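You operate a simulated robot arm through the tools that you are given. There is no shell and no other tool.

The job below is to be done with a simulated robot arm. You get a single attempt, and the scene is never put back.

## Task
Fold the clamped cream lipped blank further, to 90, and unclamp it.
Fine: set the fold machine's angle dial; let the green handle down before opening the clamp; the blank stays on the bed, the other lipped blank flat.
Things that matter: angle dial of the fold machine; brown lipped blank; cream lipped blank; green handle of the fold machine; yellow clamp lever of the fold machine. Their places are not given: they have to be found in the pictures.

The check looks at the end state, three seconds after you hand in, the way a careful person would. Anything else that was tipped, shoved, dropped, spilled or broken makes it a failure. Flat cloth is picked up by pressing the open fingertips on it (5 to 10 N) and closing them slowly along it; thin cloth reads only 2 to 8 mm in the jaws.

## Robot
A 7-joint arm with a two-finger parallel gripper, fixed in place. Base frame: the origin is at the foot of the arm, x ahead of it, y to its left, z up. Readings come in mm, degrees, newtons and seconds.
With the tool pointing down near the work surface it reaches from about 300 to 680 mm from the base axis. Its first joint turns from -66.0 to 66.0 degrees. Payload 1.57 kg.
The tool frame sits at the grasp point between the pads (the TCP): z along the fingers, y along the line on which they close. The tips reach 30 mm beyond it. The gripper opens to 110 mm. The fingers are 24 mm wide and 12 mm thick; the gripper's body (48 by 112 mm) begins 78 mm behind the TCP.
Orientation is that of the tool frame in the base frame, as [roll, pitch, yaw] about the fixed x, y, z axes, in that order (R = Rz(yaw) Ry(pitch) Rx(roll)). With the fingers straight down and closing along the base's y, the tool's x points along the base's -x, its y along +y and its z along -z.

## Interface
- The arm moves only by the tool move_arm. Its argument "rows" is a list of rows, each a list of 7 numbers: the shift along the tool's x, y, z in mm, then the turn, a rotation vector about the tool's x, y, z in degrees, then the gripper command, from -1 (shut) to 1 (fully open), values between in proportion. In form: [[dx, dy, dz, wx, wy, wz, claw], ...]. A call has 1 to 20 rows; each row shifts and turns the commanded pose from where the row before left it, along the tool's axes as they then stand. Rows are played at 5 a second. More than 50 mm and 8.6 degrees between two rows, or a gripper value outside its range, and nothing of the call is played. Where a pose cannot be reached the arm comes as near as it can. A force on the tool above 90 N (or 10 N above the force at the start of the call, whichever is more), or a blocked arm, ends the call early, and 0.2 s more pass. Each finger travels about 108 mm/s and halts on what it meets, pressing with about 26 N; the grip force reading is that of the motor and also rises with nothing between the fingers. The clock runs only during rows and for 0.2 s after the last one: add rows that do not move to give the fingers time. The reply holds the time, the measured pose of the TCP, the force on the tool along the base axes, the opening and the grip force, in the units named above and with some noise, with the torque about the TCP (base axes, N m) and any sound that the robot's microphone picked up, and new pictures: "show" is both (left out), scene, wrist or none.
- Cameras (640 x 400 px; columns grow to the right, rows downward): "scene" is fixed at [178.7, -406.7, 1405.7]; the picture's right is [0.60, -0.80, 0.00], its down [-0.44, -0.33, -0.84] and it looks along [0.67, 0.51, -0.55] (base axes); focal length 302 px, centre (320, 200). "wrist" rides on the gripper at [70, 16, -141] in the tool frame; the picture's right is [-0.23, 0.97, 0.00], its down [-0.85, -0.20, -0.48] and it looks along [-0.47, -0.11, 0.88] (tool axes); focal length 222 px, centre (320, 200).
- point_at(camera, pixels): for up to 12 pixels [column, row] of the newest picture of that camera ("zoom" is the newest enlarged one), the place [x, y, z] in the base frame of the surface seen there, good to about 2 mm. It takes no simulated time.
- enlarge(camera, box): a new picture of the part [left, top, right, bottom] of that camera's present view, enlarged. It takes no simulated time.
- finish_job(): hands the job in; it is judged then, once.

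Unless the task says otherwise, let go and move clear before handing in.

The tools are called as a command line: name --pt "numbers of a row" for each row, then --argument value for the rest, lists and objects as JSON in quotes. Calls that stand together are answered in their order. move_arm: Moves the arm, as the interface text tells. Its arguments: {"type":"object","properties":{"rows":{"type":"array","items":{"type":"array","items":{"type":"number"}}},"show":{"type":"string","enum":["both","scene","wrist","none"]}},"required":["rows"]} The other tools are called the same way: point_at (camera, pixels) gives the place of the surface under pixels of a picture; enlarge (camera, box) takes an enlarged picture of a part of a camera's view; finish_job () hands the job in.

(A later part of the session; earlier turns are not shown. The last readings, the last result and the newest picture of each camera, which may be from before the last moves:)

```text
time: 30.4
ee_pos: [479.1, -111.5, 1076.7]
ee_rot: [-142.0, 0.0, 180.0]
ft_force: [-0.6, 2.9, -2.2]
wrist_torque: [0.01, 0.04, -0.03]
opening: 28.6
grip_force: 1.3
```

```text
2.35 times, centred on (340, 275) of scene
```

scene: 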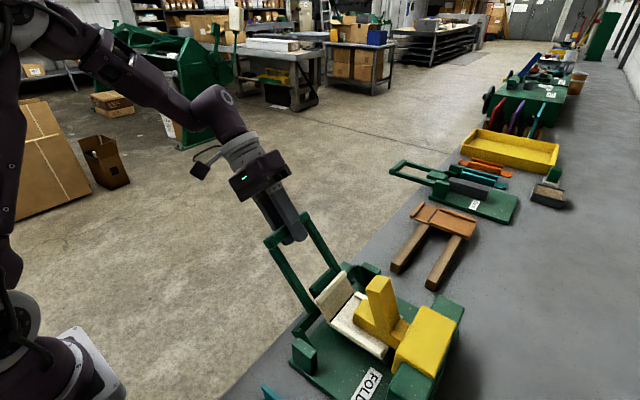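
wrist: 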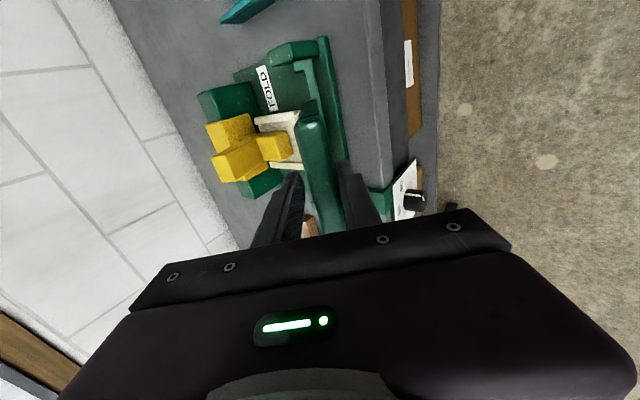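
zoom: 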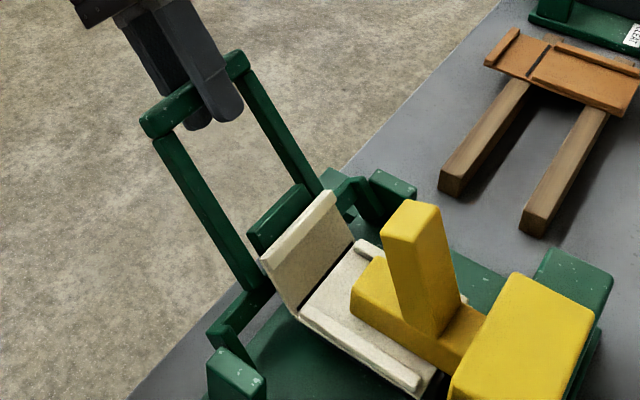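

The leaf now carries the flap up past its old angle, and the load is still small. I'll continue another 28°.

move_arm --pt "0 -11.9 -0.8 -4 0 0 -0.52" --pt "0 -11.9 -0.8 -4 0 0 -0.52" --pt "0 -11.9 -0.8 -4 0 0 -0.52" --pt "0 -11.9 -0.8 -4 0 0 -0.52" --pt "0 -11.9 -0.8 -4 0 0 -0.52" --pt "0 -11.9 -0.8 -4 0 0 -0.52" --pt "0 -11.9 -0.8 -4 0 0 -0.52" --pt "0 0 0 0 0 0 -0.52" --show "both"

enlarge --camera "scene" --box '[220, 190, 460, 360]'

```text
time: 32.2
ee_pos: [478.6, -182.3, 1118.5]
ee_rot: [-170.1, 0.2, -180.0]
ft_force: [0.1, 1.1, -0.3]
wrist_torque: [-0.01, -0.01, -0.03]
opening: 27.7
grip_force: 0.4
```

scene: 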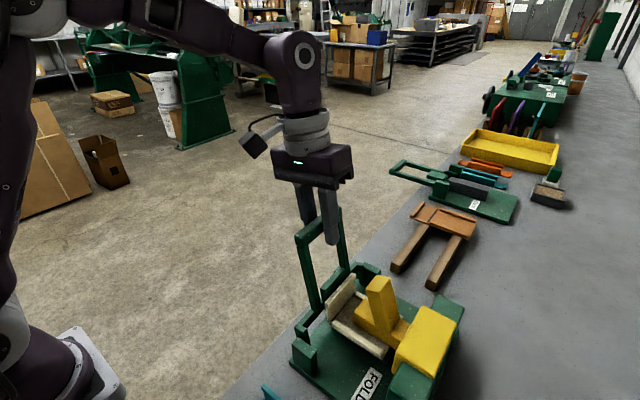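
wrist: 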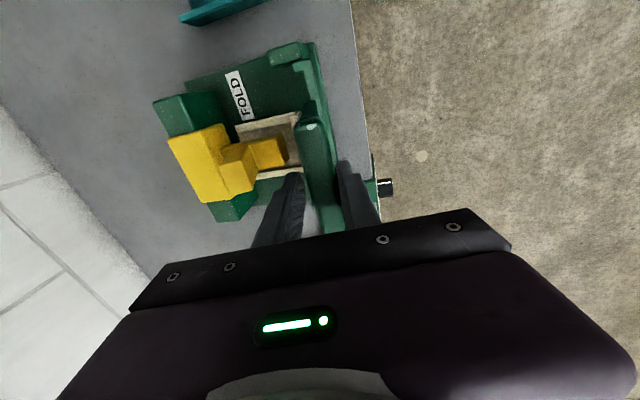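

```text
2.35 times, centred on (340, 275) of scene
```

zoom: 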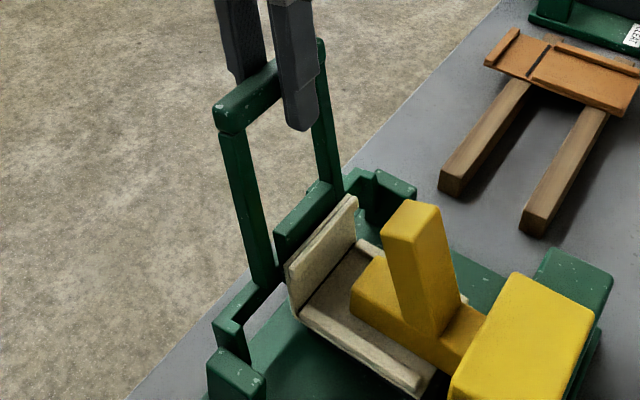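

The leaf is at about 80° and the flap is nearly upright. I'll go the next 10° in small steps and watch for the stop.

move_arm --pt "0 -5.94 -0.45 -2 0 0 -0.52" --pt "0 -5.94 -0.45 -2 0 0 -0.52" --pt "0 -5.94 -0.45 -2 0 0 -0.52" --pt "0 -5.94 -0.45 -2 0 0 -0.52" --pt "0 -5.94 -0.45 -2 0 0 -0.52" --pt "0 0 0 0 0 0 -0.52" --show "both"

enlarge --camera "scene" --box '[240, 190, 440, 350]'

```text
time: 33.6
ee_pos: [479.0, -211.0, 1123.8]
ee_rot: [-180.0, 0.0, -180.0]
ft_force: [1.6, 1.9, 0.6]
wrist_torque: [-0.01, 0.0, -0.03]
opening: 27.8
grip_force: 1.1
```

scene: 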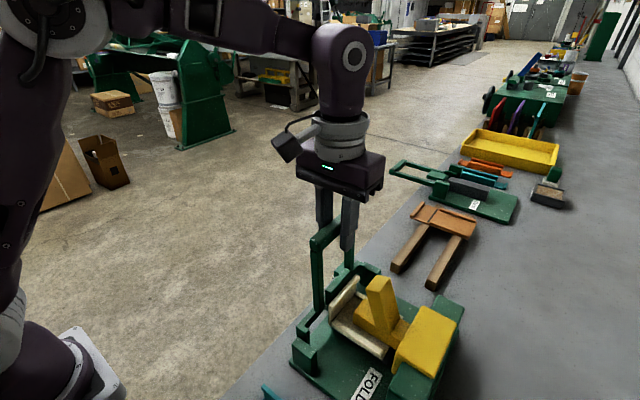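
wrist: 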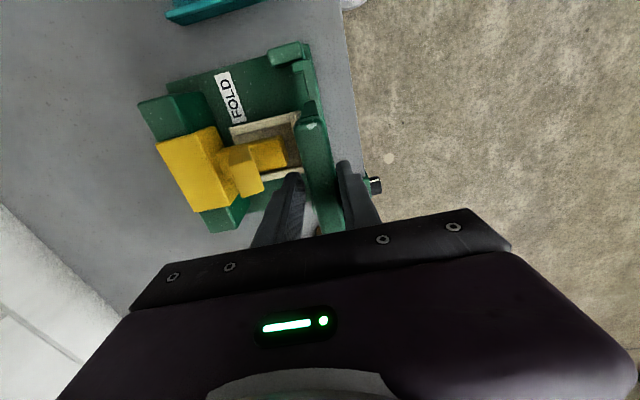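

```text
2.50 times, centred on (340, 270) of scene
```

zoom: 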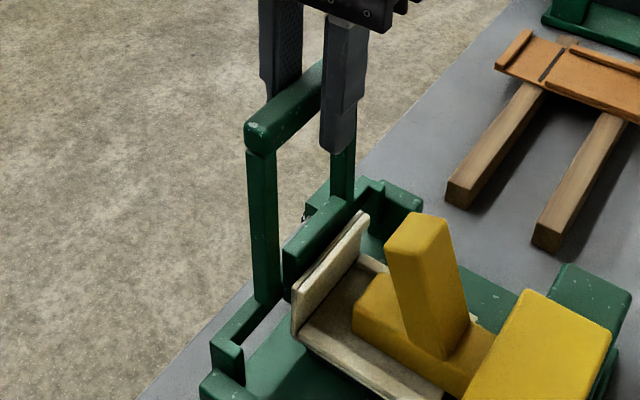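

No stop yet (about 2 N of force). I'll keep going in 1° steps until the stop is felt.

move_arm --pt "0 -2.97 -0.25 -1 0 0 -0.52" --pt "0 -2.97 -0.25 -1 0 0 -0.52" --pt "0 -2.97 -0.25 -1 0 0 -0.52" --pt "0 0 0 0 0 0 -0.52" --show "none"

```text
time: 34.6
ee_pos: [479.7, -219.6, 1124.4]
ee_rot: [176.9, -0.1, -180.0]
ft_force: [-3.8, 13.1, -2.7]
wrist_torque: [-0.17, -0.02, -0.06]
opening: 38.2
grip_force: 6.4
```

Force along y has risen to 13 N and the jaws were pushed open to 38 mm, so the stop appears to be reached. I'll check the picture.

move_arm --pt "0 0 0 0 0 0 -0.52" --show "both"

enlarge --camera "scene" --box '[270, 200, 410, 350]'

```text
time: 35.0
ee_pos: [478.8, -220.6, 1123.8]
ee_rot: [177.0, 0.1, 180.0]
ft_force: [-2.7, 13.4, -3.1]
wrist_torque: [-0.18, -0.05, -0.13]
opening: 38.4
grip_force: 6.3
```

scene: 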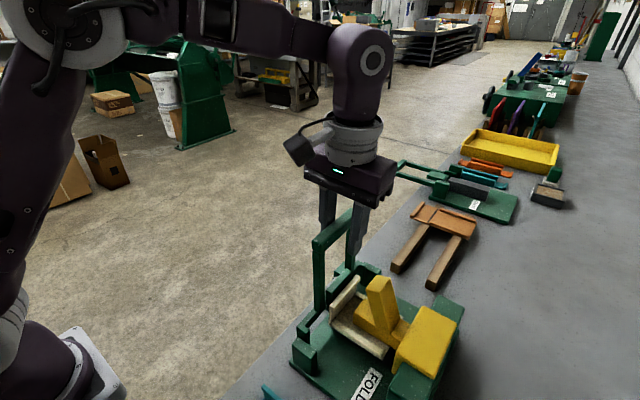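
wrist: 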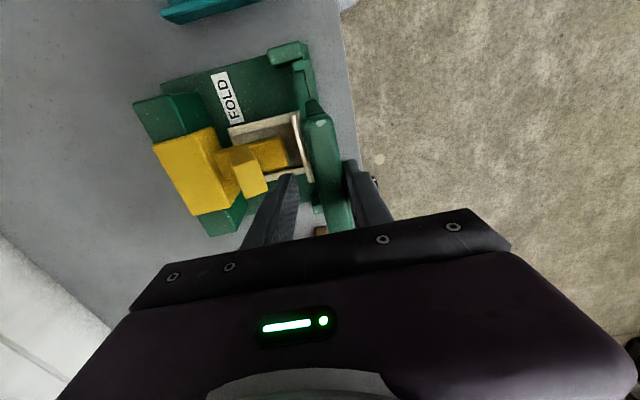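

```text
2.67 times, centred on (340, 275) of scene
```

zoom: 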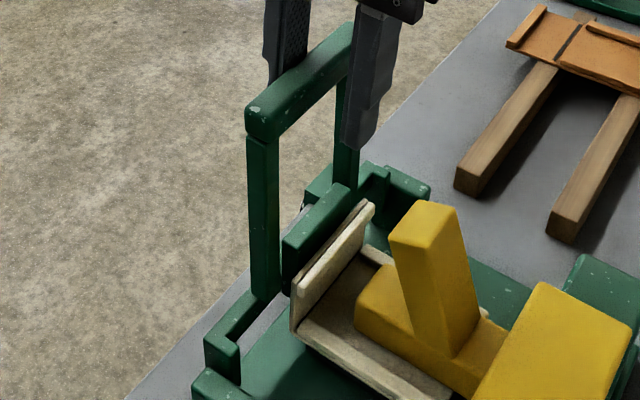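

point_at --camera "zoom" --pixels '[[265, 150], [266, 200], [267, 280], [262, 120], [260, 100], [300, 310], [297, 290], [365, 205], [310, 230], [335, 210], [340, 260], [375, 215]]'

enlarge --camera "wrist" --box '[200, 60, 380, 220]'

```text
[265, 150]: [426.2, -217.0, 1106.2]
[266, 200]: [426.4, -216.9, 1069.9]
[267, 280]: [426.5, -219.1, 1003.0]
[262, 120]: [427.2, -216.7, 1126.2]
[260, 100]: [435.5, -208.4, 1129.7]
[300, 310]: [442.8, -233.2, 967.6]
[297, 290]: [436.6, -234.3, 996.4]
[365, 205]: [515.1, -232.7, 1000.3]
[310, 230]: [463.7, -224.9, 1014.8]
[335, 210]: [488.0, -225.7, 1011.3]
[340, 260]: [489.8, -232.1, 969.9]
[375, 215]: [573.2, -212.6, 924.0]
```

```text
2.50 times, centred on (290, 140) of wrist
```

zoom: 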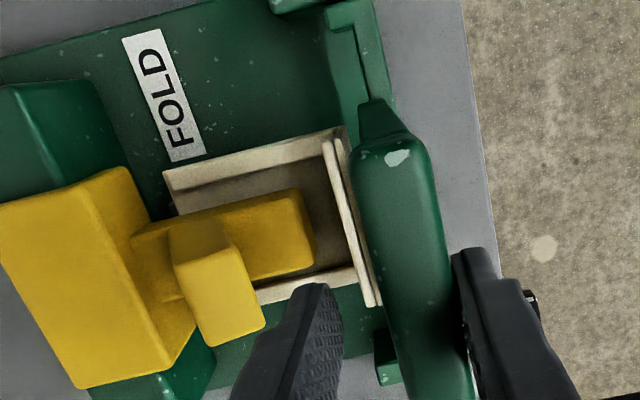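

The handle arm is vertical (y -217 to -219 over 103 mm of height) and the flap face reads y≈-233 at both z 968 and 996, so about 90°. I'll press a little more firmly to be sure that this is the stop.

move_arm --pt "0 -2 0 0 0 0 -0.6" --pt "0 -1 0 0 0 0 -0.65" --pt "0 0 0 0 0 0 -0.65" --show "both"

enlarge --camera "scene" --box '[270, 200, 410, 350]'

```text
time: 35.8
ee_pos: [478.0, -221.1, 1123.2]
ee_rot: [176.9, 0.0, -180.0]
ft_force: [-1.0, 25.9, -0.7]
wrist_torque: [-0.19, 0.32, -0.22]
opening: 41.9
grip_force: 12.6
```

scene: 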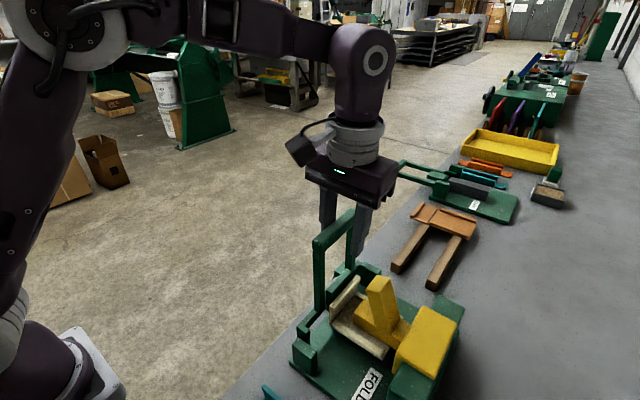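
wrist: 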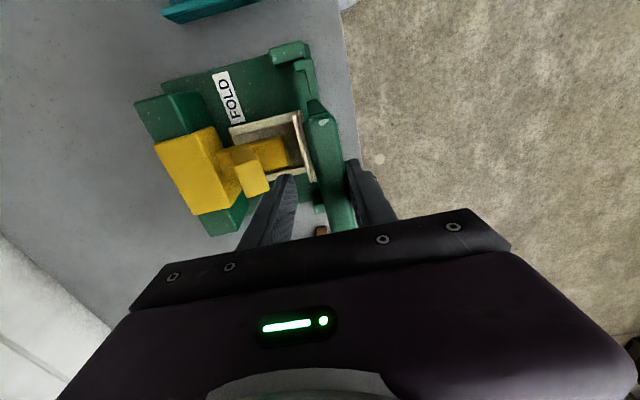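

```text
2.67 times, centred on (340, 275) of scene
```

zoom: 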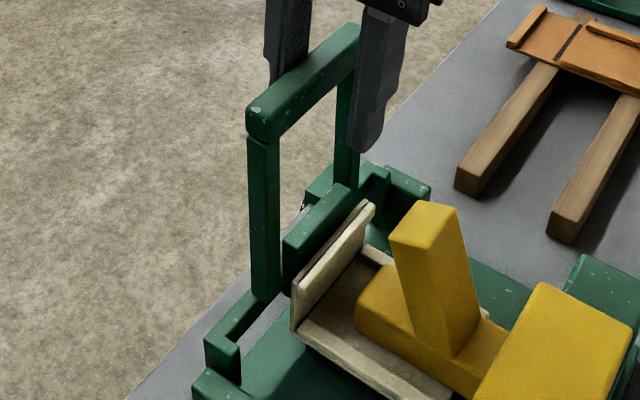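

The force doubled to 26 N and the bar did not move, so the leaf is on the 90° stop. Now I'll lower the handle gently along the same arc.

move_arm --pt "0 3 0 0 0 0 -0.52" --pt "0 2.96 0.33 1 0 0 -0.52" --pt "0 11.82 1.6 4 0 0 -0.52" --pt "0 11.82 1.6 4 0 0 -0.52" --pt "0 11.82 1.6 4 0 0 -0.52" --pt "0 11.82 1.6 4 0 0 -0.52" --pt "0 11.82 1.6 4 0 0 -0.52" --pt "0 11.82 1.6 4 0 0 -0.52" --pt "0 11.82 1.6 4 0 0 -0.52" --pt "0 11.82 1.6 4 0 0 -0.52" --pt "0 11.82 1.6 4 0 0 -0.52" --pt "0 11.82 1.6 4 0 0 -0.52" --pt "0 0 0 0 0 0 -0.52" --show "both"

enlarge --camera "scene" --box '[220, 190, 460, 360]'

```text
time: 38.6
ee_pos: [478.0, -111.5, 1076.9]
ee_rot: [-141.8, 0.0, -180.0]
ft_force: [0.2, -0.7, 0.4]
wrist_torque: [0.02, 0.01, 0.01]
opening: 26.6
grip_force: 0.2
```

scene: 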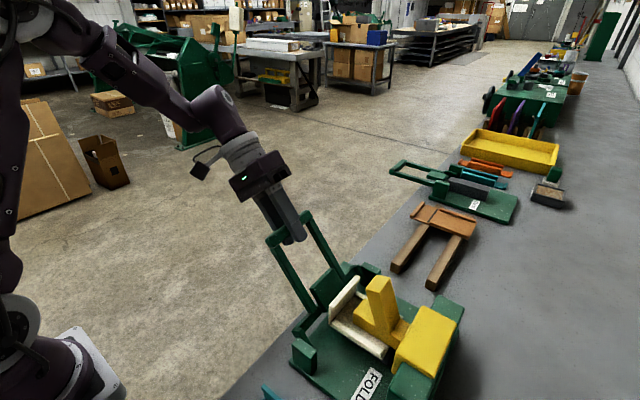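
wrist: 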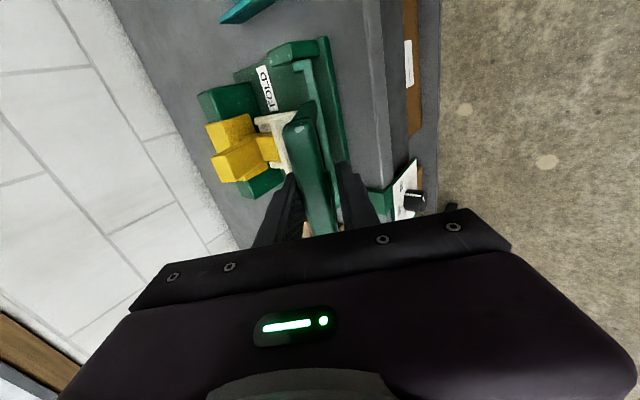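

```text
2.35 times, centred on (340, 275) of scene
```

zoom: 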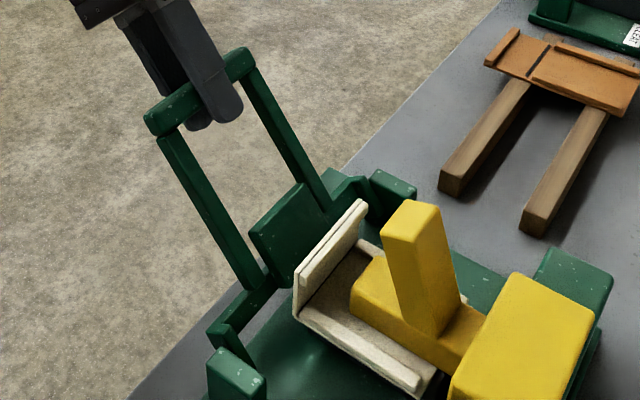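

The flap stays upright at 90° while the leaf descends. I'll lower the remaining 52°.

move_arm --pt "0 11.82 1.6 4 0 0 -0.52" --pt "0 11.82 1.6 4 0 0 -0.52" --pt "0 11.82 1.6 4 0 0 -0.52" --pt "0 11.82 1.6 4 0 0 -0.52" --pt "0 11.82 1.6 4 0 0 -0.52" --pt "0 11.82 1.6 4 0 0 -0.52" --pt "0 11.82 1.6 4 0 0 -0.52" --pt "0 11.82 1.6 4 0 0 -0.52" --pt "0 11.82 1.6 4 0 0 -0.52" --pt "0 11.82 1.6 4 0 0 -0.52" --pt "0 11.82 1.6 4 0 0 -0.52" --pt "0 11.82 1.6 4 0 0 -0.52" --pt "0 11.82 1.6 4 0 0 -0.52" --pt "0 0 0 0 0 0 -0.52" --show "both"

enlarge --camera "scene" --box '[220, 220, 460, 370]'

```text
time: 41.6
ee_pos: [479.0, -58.8, 936.1]
ee_rot: [-89.9, 0.0, -180.0]
ft_force: [1.1, -0.4, -0.4]
wrist_torque: [0.04, 0.01, -0.02]
opening: 26.6
grip_force: 0.0
```

scene: 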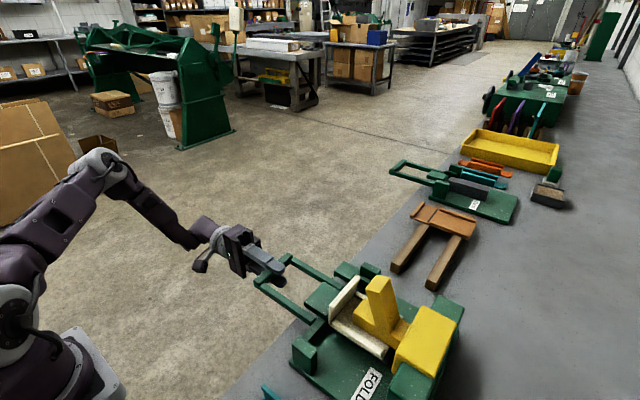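
wrist: 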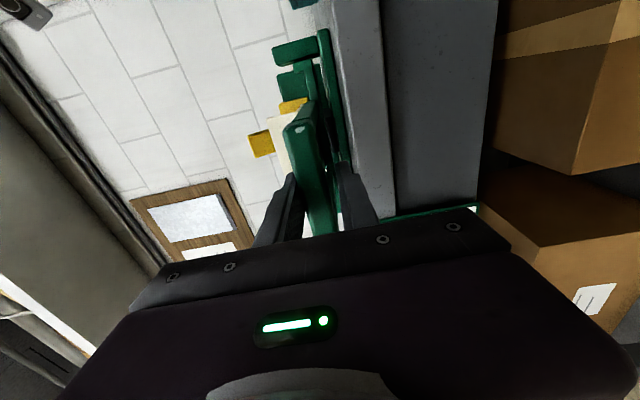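

```text
2.67 times, centred on (340, 295) of scene
```

zoom: 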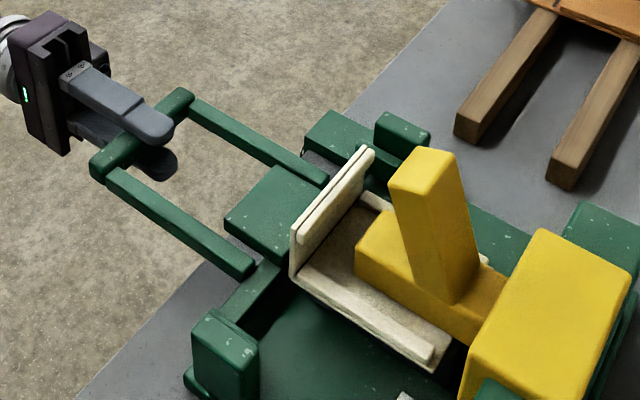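

The handle is back down and the flap stays upright. I'll measure the flap's angle, then open the jaws and back out.

point_at --camera "zoom" --pixels '[[296, 265], [296, 230], [320, 240], [345, 215], [340, 245], [365, 158], [373, 152], [330, 262], [310, 270], [362, 200], [296, 278], [294, 240]]'

move_arm --pt "0 0 0 0 0 0 -0.2" --pt "0 0 0 0 0 0 0.1" --pt "0 0 0 0 0 0 0.2" --pt "0 0 -20 0 0 0 0.2" --pt "0 0 -25 0 0 0 0.2" --pt "0 0 -25 0 0 0 0.2" --pt "0 0 0 0 0 0 0.2" --show "both"

```text
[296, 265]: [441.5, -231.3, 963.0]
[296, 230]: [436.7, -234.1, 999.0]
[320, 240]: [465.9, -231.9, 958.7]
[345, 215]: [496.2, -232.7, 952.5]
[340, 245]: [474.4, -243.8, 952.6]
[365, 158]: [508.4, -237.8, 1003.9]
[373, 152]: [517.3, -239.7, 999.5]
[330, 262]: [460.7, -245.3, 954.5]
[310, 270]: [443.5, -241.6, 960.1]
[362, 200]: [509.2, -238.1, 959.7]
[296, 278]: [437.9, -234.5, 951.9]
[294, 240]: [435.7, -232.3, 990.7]
```

```text
time: 43.2
ee_pos: [479.4, 12.8, 937.3]
ee_rot: [-90.0, 0.0, 179.9]
ft_force: [0.0, 0.6, -0.1]
wrist_torque: [0.02, -0.01, 0.03]
opening: 66.0
grip_force: 0.0
```

scene: 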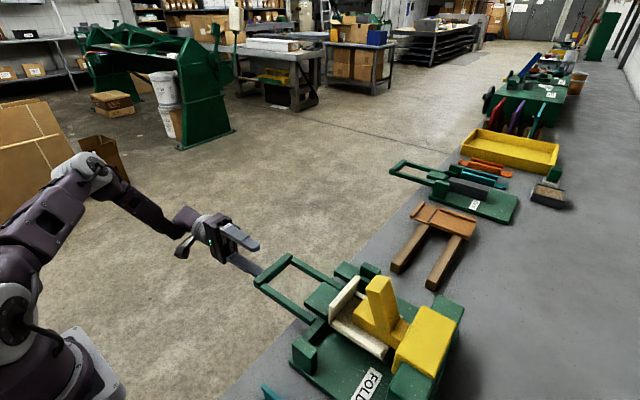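
wrist: 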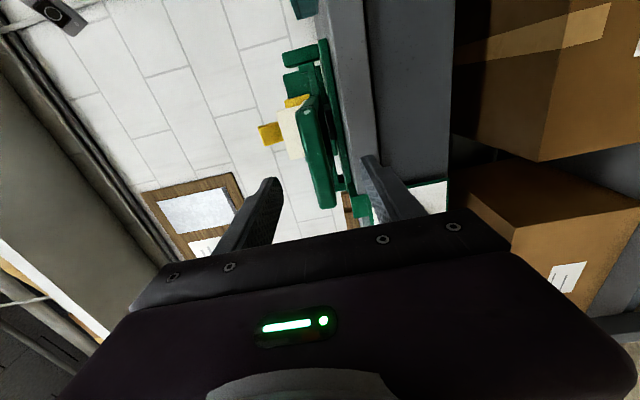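

The flap measures vertical (y≈-233±1 from z 952 to 999), and the handle is down and free. Next I'll go up and look down on the yellow clamp lever.

move_arm --pt "0 -40 -5 0 0 0 0.2" --pt "11.5 -38 0 0 0 0 0.2" --pt "11.5 -38 19 0 0 0 0.2" --pt "11.5 -38 19 0 0 0 0.2" --pt "11.5 -38 19 0 0 0 0.2" --pt "11.5 -38 19 0 0 0 0.2" --pt "11.5 -38 19 0 0 0 0.2" --pt "11.5 -20 19 -8.2 0 0 0.2" --pt "0 0 0 -8.2 0 0 0.2" --pt "0 0 0 -8.2 0 0 0.2" --pt "0 0 0 -8.2 0 0 0.2" --pt "0 0 0 -8.2 0 0 0.2" --pt "0 0 0 -8.2 0 0 0.2" --pt "0 0 0 -8.2 0 0 0.2" --pt "0 0 0 -8.2 0 0 0.2" --pt "0 0 0 -8.2 0 0 0.2" --pt "0 0 0 -8.1 0 0 0.2" --pt "0 0 0 -8.1 0 0 0.2" --show "both"

```text
time: 47.0
ee_pos: [398.9, -99.1, 1224.1]
ee_rot: [179.9, 0.0, -179.9]
ft_force: [-0.1, -0.7, -0.1]
wrist_torque: [0.01, 0.0, -0.01]
opening: 66.2
grip_force: 0.0
```

scene: 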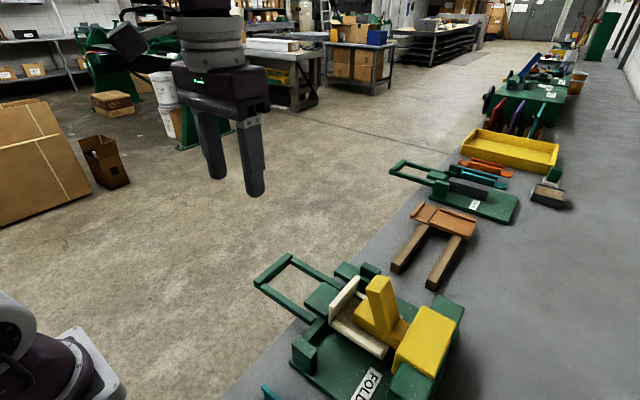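
wrist: 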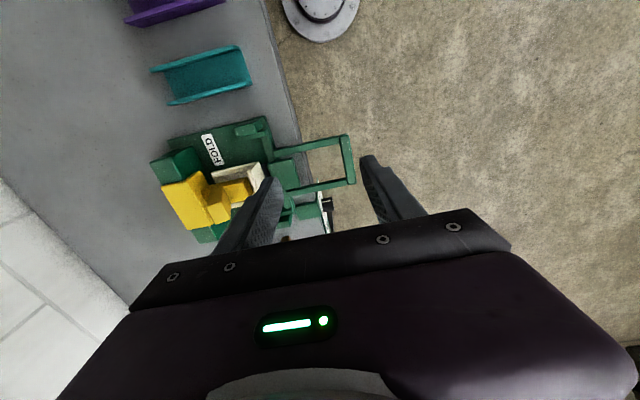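

move_arm --pt "15 -30 10 0 0 0 0.2" --pt "15 -30 10 0 0 0 0.2" --pt "15 -30 10 0 0 0 0.2" --pt "15 -30 10 0 0 0 0.2" --pt "0 0 0 0 0 0 0.2" --show "wrist"

enlarge --camera "wrist" --box '[190, 50, 430, 220]'

enlarge --camera "scene" --box '[300, 250, 480, 400]'

```text
time: 48.2
ee_pos: [336.2, -219.9, 1185.7]
ee_rot: [179.9, 0.0, 179.9]
ft_force: [-0.5, 1.2, 0.0]
wrist_torque: [-0.01, -0.02, -0.02]
opening: 66.2
grip_force: 0.0
```

wrist: 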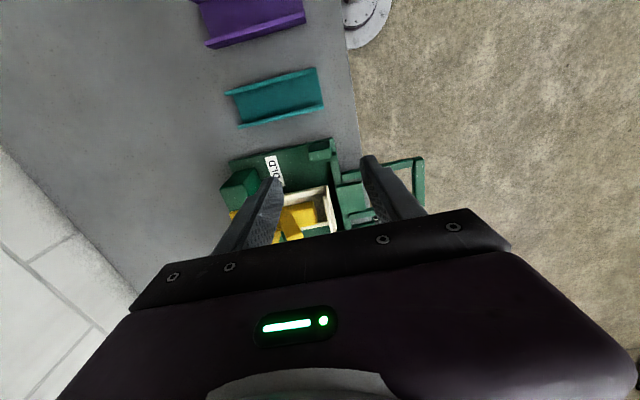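

```text
2.35 times, centred on (310, 135) of wrist
```

zoom: 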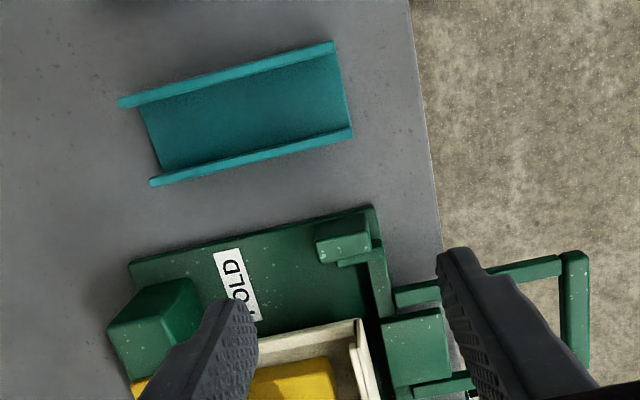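

```text
2.67 times, centred on (390, 325) of scene
```

zoom: 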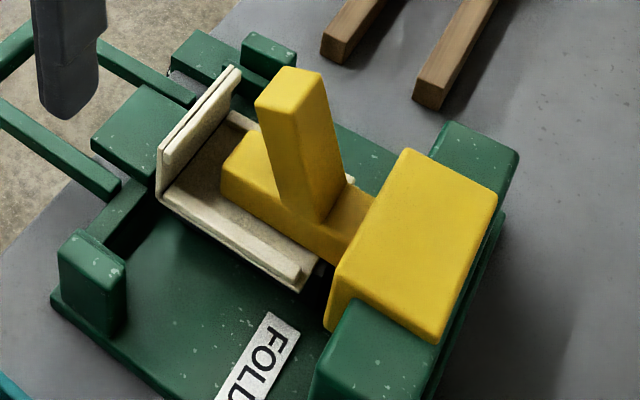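

point_at --camera "zoom" --pixels '[[285, 78], [300, 95], [265, 100], [275, 190], [320, 205], [240, 165], [250, 195], [345, 250], [405, 155], [490, 205], [400, 240], [345, 290]]'

point_at --camera "scene" --pixels '[[462, 312], [445, 305], [425, 370], [435, 355], [372, 281], [382, 277], [388, 281], [394, 330], [350, 318], [360, 330], [381, 300], [378, 283]]'

```text
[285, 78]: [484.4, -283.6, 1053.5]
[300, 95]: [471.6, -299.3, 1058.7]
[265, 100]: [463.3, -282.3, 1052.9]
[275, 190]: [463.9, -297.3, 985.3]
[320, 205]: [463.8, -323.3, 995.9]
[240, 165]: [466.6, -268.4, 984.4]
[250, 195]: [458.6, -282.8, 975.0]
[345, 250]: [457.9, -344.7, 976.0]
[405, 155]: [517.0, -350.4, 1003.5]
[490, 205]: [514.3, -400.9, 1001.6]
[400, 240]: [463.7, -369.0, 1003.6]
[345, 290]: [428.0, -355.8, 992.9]
```

```text
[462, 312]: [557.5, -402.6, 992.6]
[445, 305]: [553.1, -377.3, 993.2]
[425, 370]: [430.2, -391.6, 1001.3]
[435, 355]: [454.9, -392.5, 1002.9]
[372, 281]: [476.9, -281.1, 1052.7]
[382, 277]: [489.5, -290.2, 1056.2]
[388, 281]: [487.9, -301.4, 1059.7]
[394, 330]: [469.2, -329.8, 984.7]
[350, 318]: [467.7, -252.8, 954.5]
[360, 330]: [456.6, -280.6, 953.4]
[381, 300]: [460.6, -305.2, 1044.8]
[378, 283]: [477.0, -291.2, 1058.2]
```

The yellow clamp's post spans x≈461–490 with its top at y≈-281 to -305, z≈1053–1060. It leans forward about 15° and pivots with the block between the green posts at y≈-373. I'll turn the jaws to close along x and tilt to match the post.

move_arm --pt "-20 0 -5 0 0 8.2 0.2" --pt "0 0 0 0 0 8.2 0.2" --pt "0 0 0 0 0 8.2 0.2" --pt "0 0 0 0 0 8.2 0.2" --pt "0 0 0 0 0 8.2 0.2" --pt "0 0 0 0 0 8.2 0.2" --pt "0 0 0 0 0 8.2 0.2" --pt "0 0 0 0 0 8.2 0.2" --pt "0 0 0 0 0 8.2 0.2" --pt "0 0 0 0 0 8.1 0.2" --pt "0 0 0 0 0 8.1 0.2" --pt "0 0 0 0 -7.5 0 0.2" --pt "0 0 0 0 -7.5 0 0.2" --pt "0 0 0 0 0 0 0.2" --show "both"

```text
time: 51.2
ee_pos: [358.5, -218.0, 1190.5]
ee_rot: [180.0, 15.1, 89.9]
ft_force: [-0.7, -1.0, 1.0]
wrist_torque: [0.0, -0.02, 0.0]
opening: 65.9
grip_force: 0.1
```

scene: 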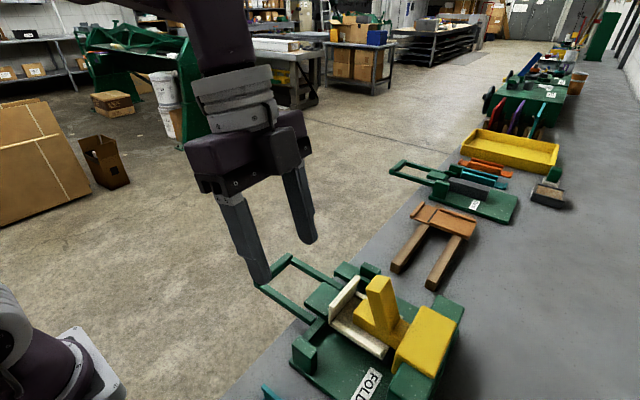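
wrist: 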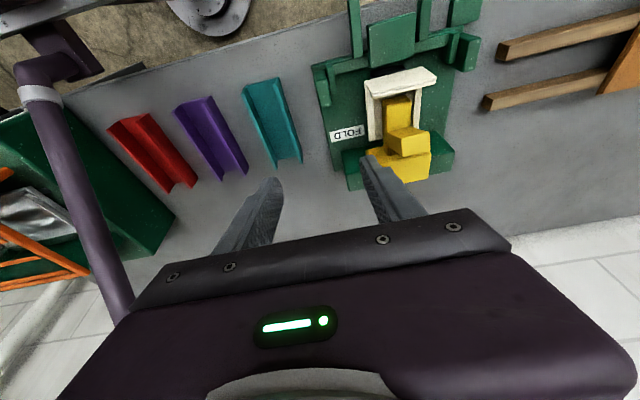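

The wrist camera now faces the clamp, with the yellow post at (408,140). I'll move to just above the post.

move_arm --pt "-9 29.2 21.4 0 0 0 0.2" --pt "-9 29.2 21.4 0 0 0 0.2" --pt "-9 29.2 21.4 0 0 0 0.2" --pt "-9 29.2 21.4 0 0 0 0.2" --pt "0 0 0 0 0 0 0.2" --show "both"

enlarge --camera "wrist" --box '[220, 60, 430, 220]'

```text
time: 52.4
ee_pos: [474.6, -276.2, 1118.9]
ee_rot: [180.0, 15.1, 90.0]
ft_force: [0.1, 0.0, -0.2]
wrist_torque: [0.01, -0.03, -0.04]
opening: 65.8
grip_force: 0.1
```

scene: 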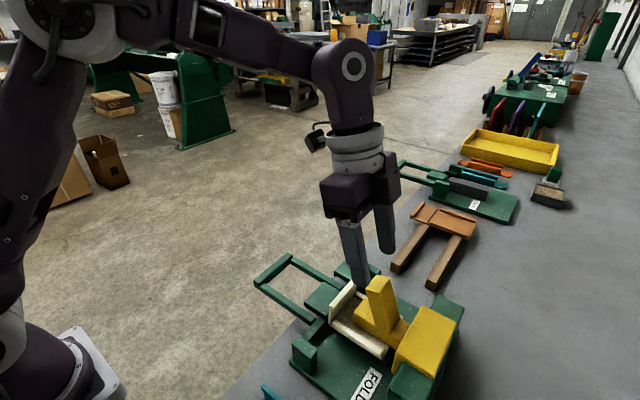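
wrist: 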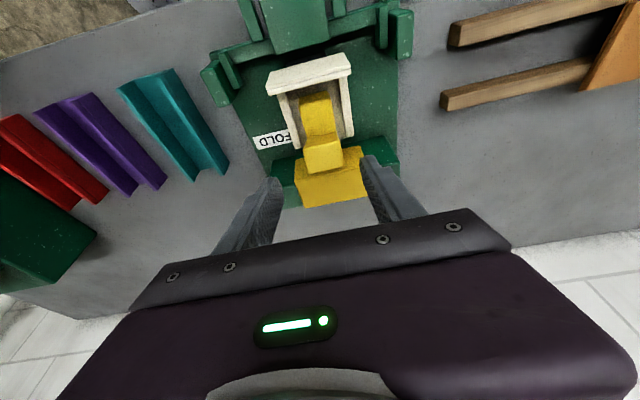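

```text
2.50 times, centred on (325, 140) of wrist
```

zoom: 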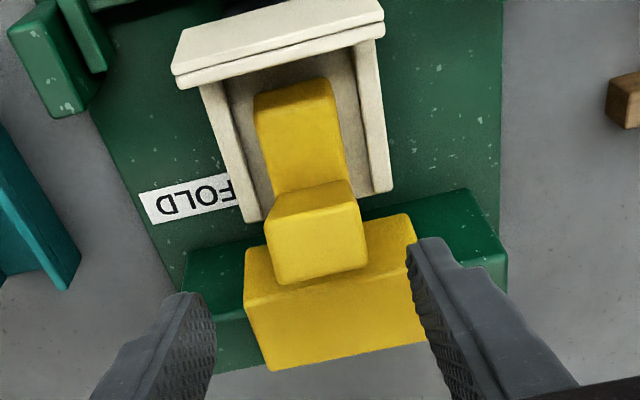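

point_at --camera "zoom" --pixels '[[270, 215], [350, 190], [275, 275], [365, 258], [315, 235], [310, 95], [258, 105], [330, 90], [255, 260], [405, 220], [275, 360], [310, 200]]'

```text
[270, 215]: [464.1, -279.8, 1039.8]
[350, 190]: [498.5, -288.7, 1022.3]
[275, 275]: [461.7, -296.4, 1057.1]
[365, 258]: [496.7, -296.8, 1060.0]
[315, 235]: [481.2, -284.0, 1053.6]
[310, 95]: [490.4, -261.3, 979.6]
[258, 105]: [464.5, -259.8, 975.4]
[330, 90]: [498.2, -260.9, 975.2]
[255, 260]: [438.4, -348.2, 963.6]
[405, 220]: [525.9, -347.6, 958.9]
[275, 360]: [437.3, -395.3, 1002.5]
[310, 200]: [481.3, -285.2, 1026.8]
```

The post is x≈461–497 (centre 479.5). I'll descend with the fingers on either side of it.

move_arm --pt "0.95 2.5 20.7 0 0 0 0.2" --pt "0.95 2.4 20.7 0 0 0 0.2" --pt "0.95 0 20.7 0 0 0 0.2" --pt "0.95 0 20.7 0 0 0 0.2" --pt "0 0 0 0 0 0 0.2" --show "both"

enlarge --camera "scene" --box '[300, 210, 480, 370]'

```text
time: 53.6
ee_pos: [478.6, -293.2, 1037.0]
ee_rot: [180.0, 15.1, 90.0]
ft_force: [0.5, -0.5, 0.5]
wrist_torque: [-0.02, -0.01, 0.01]
opening: 65.9
grip_force: 0.1
```

scene: 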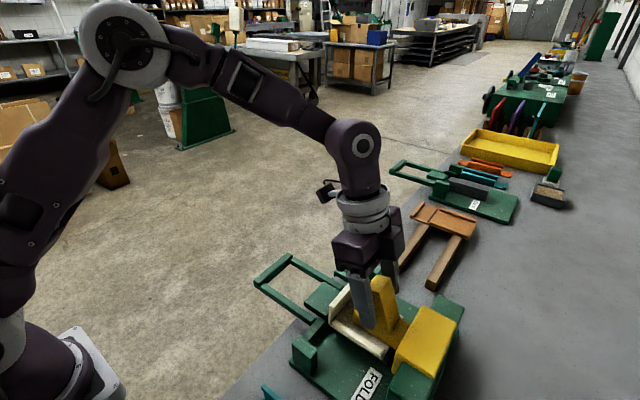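
wrist: 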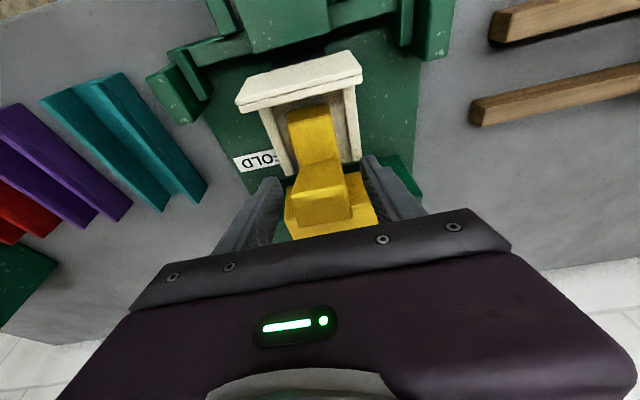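

```text
2.50 times, centred on (390, 290) of scene
```

zoom: 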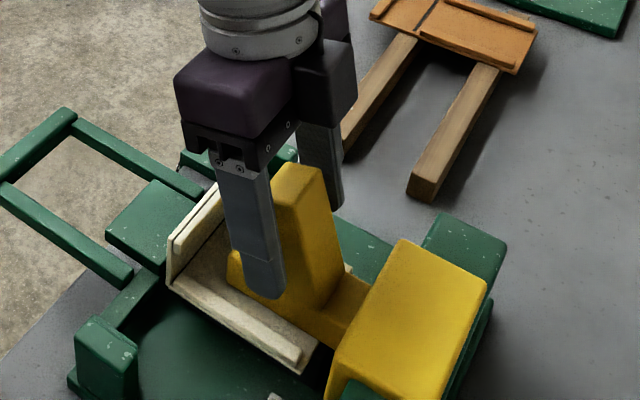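

The fingers are on both sides of the post. I'll close on it with a moderate grip.

move_arm --pt "0 0 0 0 0 0 -0.1" --pt "0 0 0 0 0 0 -0.4" --pt "0 0 0 0 0 0 -0.7" --pt "0 0 0 0 0 0 -0.7" --show "none"

```text
time: 54.6
ee_pos: [480.0, -292.3, 1036.4]
ee_rot: [180.0, 15.0, 90.0]
ft_force: [10.9, -3.0, -2.4]
wrist_torque: [-0.05, 0.65, -0.34]
opening: 37.1
grip_force: 43.5
```

The post is gripped (37 mm). I'll try the first 10° of opening along the arc about the pivot and check the forces.

move_arm --pt "-3.6 0.8 -2.55 0 0 0 -0.7" --pt "-3.6 0 -2.5 0 0 0 -0.7" --pt "-3.8 0 -2.2 0 0 0 -0.7" --pt "-3.8 0 -2.2 0 0 0 -0.7" --pt "0 0 0 0 0 0 -0.7" --show "both"

enlarge --camera "scene" --box '[300, 210, 480, 370]'

```text
time: 55.8
ee_pos: [479.4, -304.4, 1048.8]
ee_rot: [180.0, 15.1, 89.9]
ft_force: [-3.4, 19.1, -2.5]
wrist_torque: [1.25, -0.25, -0.07]
opening: 36.9
grip_force: 43.5
```

scene: 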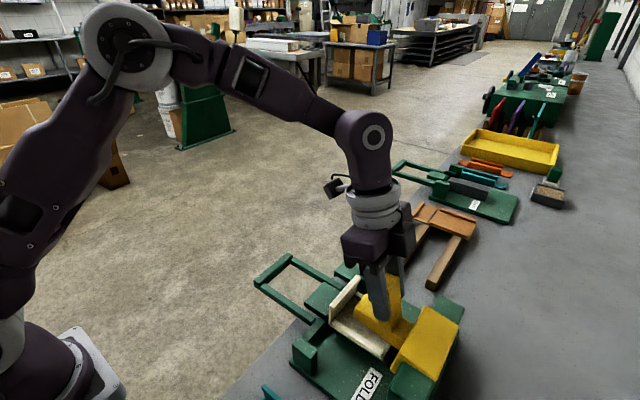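
wrist: 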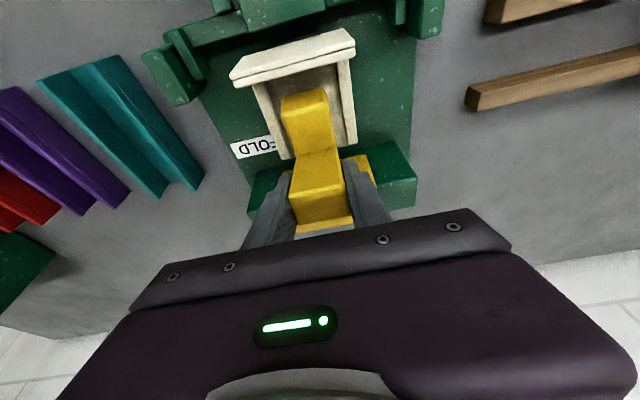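

```text
2.50 times, centred on (390, 290) of scene
```

zoom: 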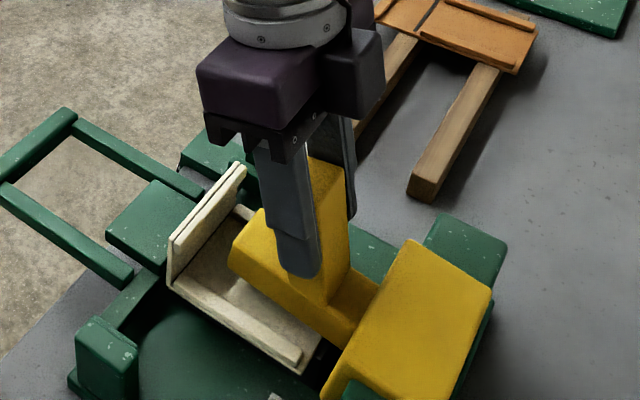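

The lever turns and the pad has lifted off the blank, with about 19 N of force. I'll continue opening, turning the tool with the lever for the first 15°.

move_arm --pt "-4 0 -1.9 0 2.5 0 -0.7" --pt "-4 0 -1.9 0 2.5 0 -0.7" --pt "-4 0 -1.9 0 2.5 0 -0.7" --pt "-4 0 -1.9 0 2.5 0 -0.7" --pt "-4 0 -1.9 0 2.5 0 -0.7" --pt "-4 0 -1.9 0 2.5 0 -0.7" --pt "0 0 0 0 0 0 -0.7" --show "both"

enlarge --camera "scene" --box '[300, 210, 480, 370]'

```text
time: 57.4
ee_pos: [480.6, -326.7, 1062.6]
ee_rot: [179.8, 0.1, 90.0]
ft_force: [2.9, 13.2, 23.4]
wrist_torque: [-0.12, 1.05, -0.05]
opening: 36.8
grip_force: 43.5
```

scene: 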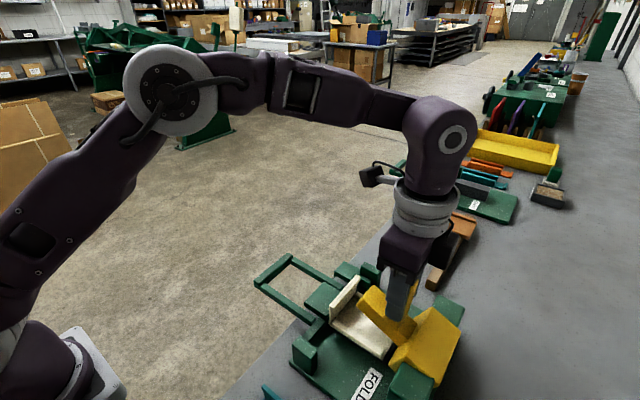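
wrist: 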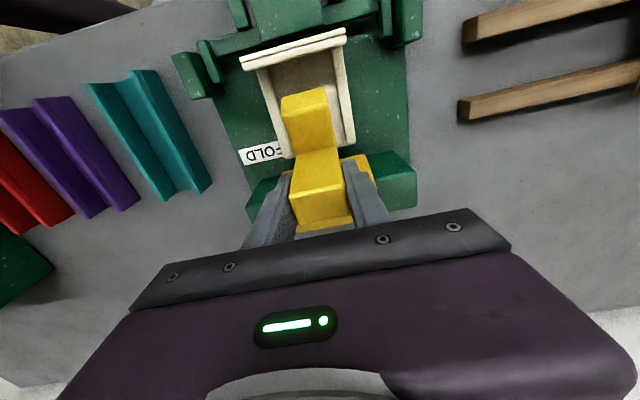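

```text
2.50 times, centred on (390, 290) of scene
```

zoom: 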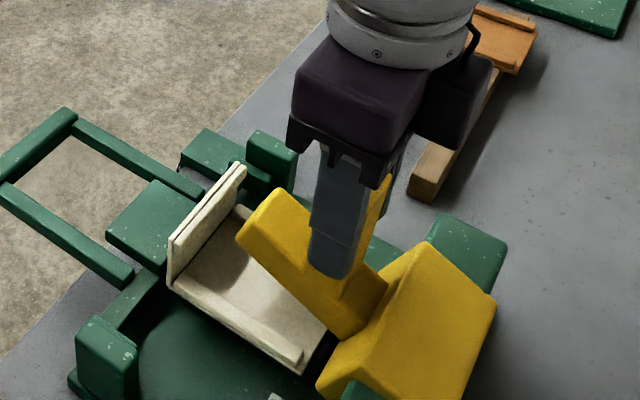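

The lever is about 25–30° open and the blank is free of the pad. The 27 N load points radially outward, so my arc is slightly too tight. I'll continue on a slightly wider arc.

move_arm --pt "-2.5 0 -3.5 0 0 0 -0.7" --pt "-3.9 0 -2.8 0 0 0 -0.7" --pt "-4.2 0 -1.6 0 0 0 -0.7" --pt "-4.2 0 -1.5 0 0 0 -0.7" --pt "-4.3 0 -1.2 0 0 0 -0.7" --pt "-4.3 0 -1.2 0 0 0 -0.7" --pt "0 0 0 0 0 0 -0.7" --show "both"

enlarge --camera "scene" --box '[300, 210, 480, 370]'

```text
time: 59.0
ee_pos: [479.8, -350.3, 1075.3]
ee_rot: [-180.0, 0.2, 90.0]
ft_force: [-6.9, 8.1, 7.2]
wrist_torque: [0.43, 0.74, -0.07]
opening: 36.6
grip_force: 43.2
```

scene: 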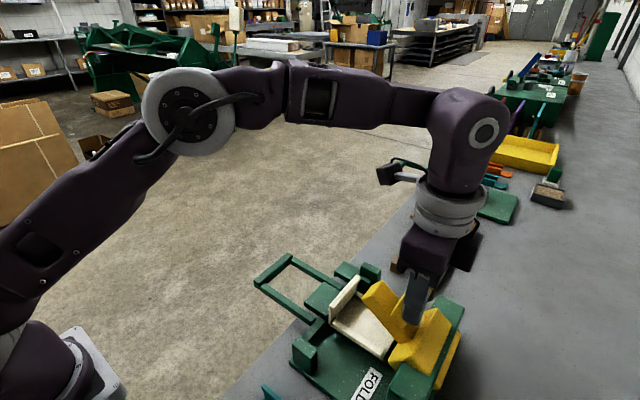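
wrist: 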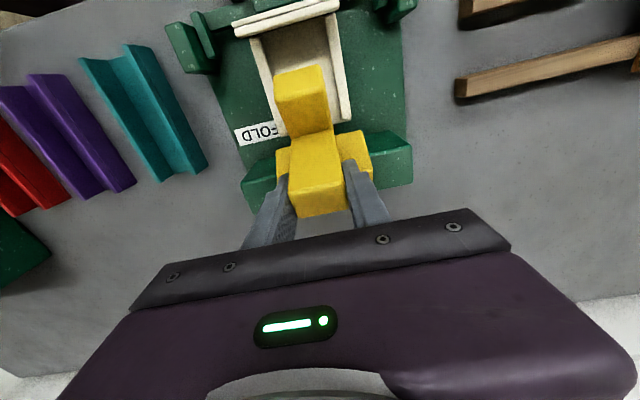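

```text
2.50 times, centred on (390, 290) of scene
```

zoom: 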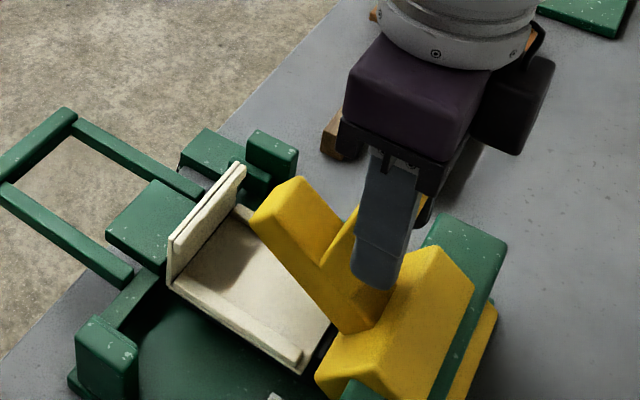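

About 45° open, and the force has dropped to ~13 N. I'll continue another 20°.

move_arm --pt "-4.2 0 -0.85 0 0 0 -0.7" --pt "-4.2 0 -0.85 0 0 0 -0.7" --pt "-4.45 0 -0.45 0 0 0 -0.7" --pt "-4.45 0 -0.45 0 0 0 -0.7" --pt "-4.5 0 0 0 0 0 -0.7" --pt "-4.5 0 0 0 0 0 -0.7" --pt "-4.5 0 0.35 0 0 0 -0.7" --pt "-4.5 0 0.35 0 0 0 -0.7" --pt "0 0 0 0 0 0 -0.7" --show "both"

enlarge --camera "scene" --box '[300, 210, 480, 370]'

```text
time: 61.0
ee_pos: [480.5, -384.5, 1079.0]
ee_rot: [-179.9, 0.1, 89.9]
ft_force: [-12.8, 10.7, 5.0]
wrist_torque: [1.23, 0.04, 0.06]
opening: 36.8
grip_force: 43.0
```

scene: 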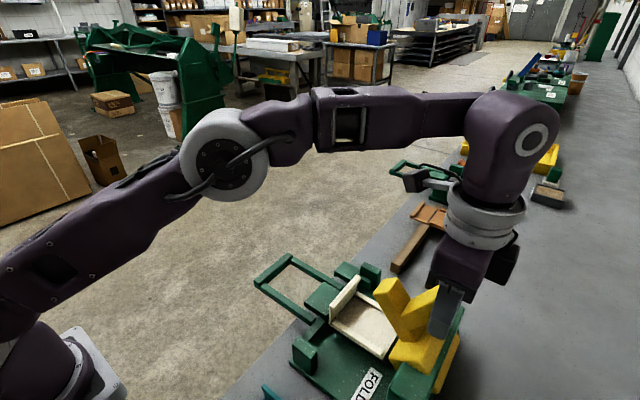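
wrist: 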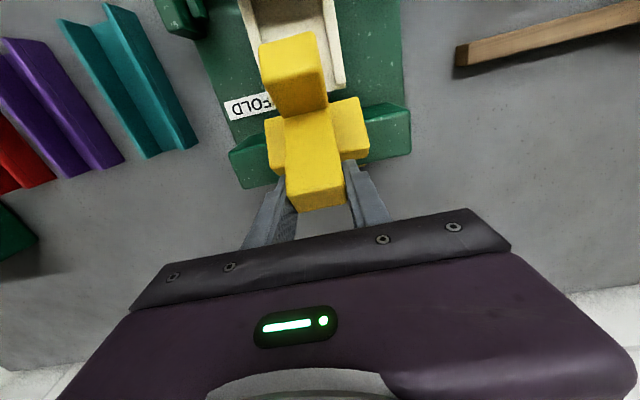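

```text
2.50 times, centred on (390, 290) of scene
```

zoom: 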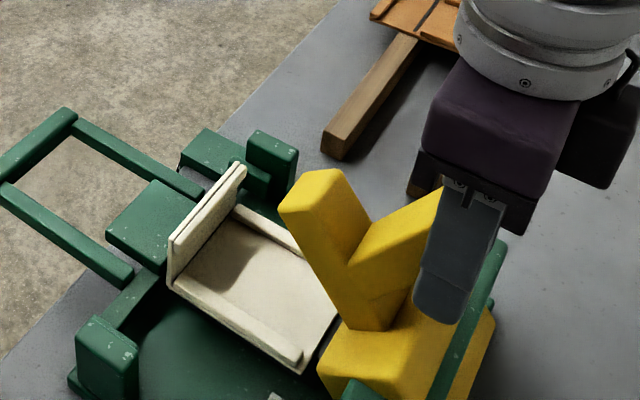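

About 65° open, with the pad well clear. I'll continue another 15° to look for the end of the lever's travel, so it will stay open.

move_arm --pt "-4.1 0 0.9 0 0 0 -0.7" --pt "-4.1 0 0.9 0 0 0 -0.7" --pt "-4.5 0 1.05 0 0 0 -0.7" --pt "-4.5 0 1.05 0 0 0 -0.7" --pt "-4.3 0 1.45 0 0 0 -0.7" --pt "-4.3 0 1.45 0 0 0 -0.7" --pt "0 0 0 0 0 0 -0.7" --show "both"

enlarge --camera "scene" --box '[300, 210, 480, 370]'

```text
time: 62.6
ee_pos: [480.5, -411.5, 1068.9]
ee_rot: [180.0, 0.0, 90.1]
ft_force: [-9.6, 8.7, 10.1]
wrist_torque: [1.18, 0.07, 0.08]
opening: 36.7
grip_force: 43.7
```

scene: 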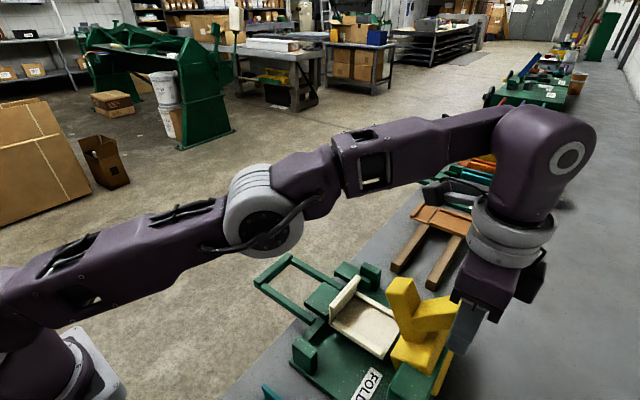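
wrist: 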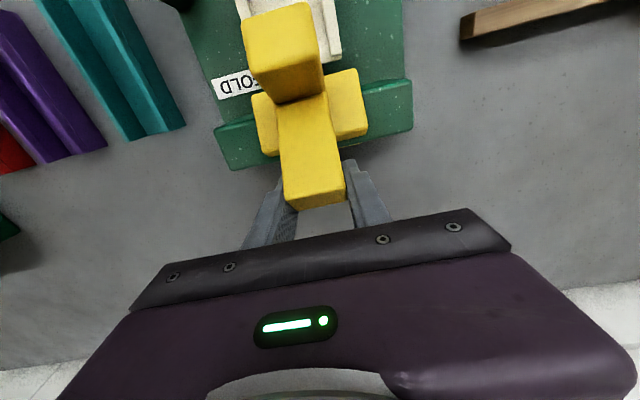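

```text
2.50 times, centred on (390, 290) of scene
```

zoom: 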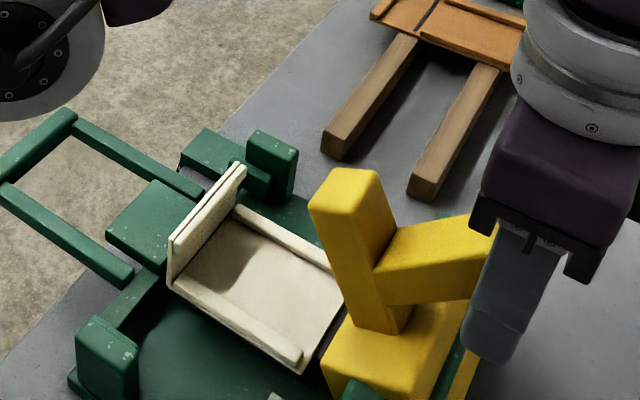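

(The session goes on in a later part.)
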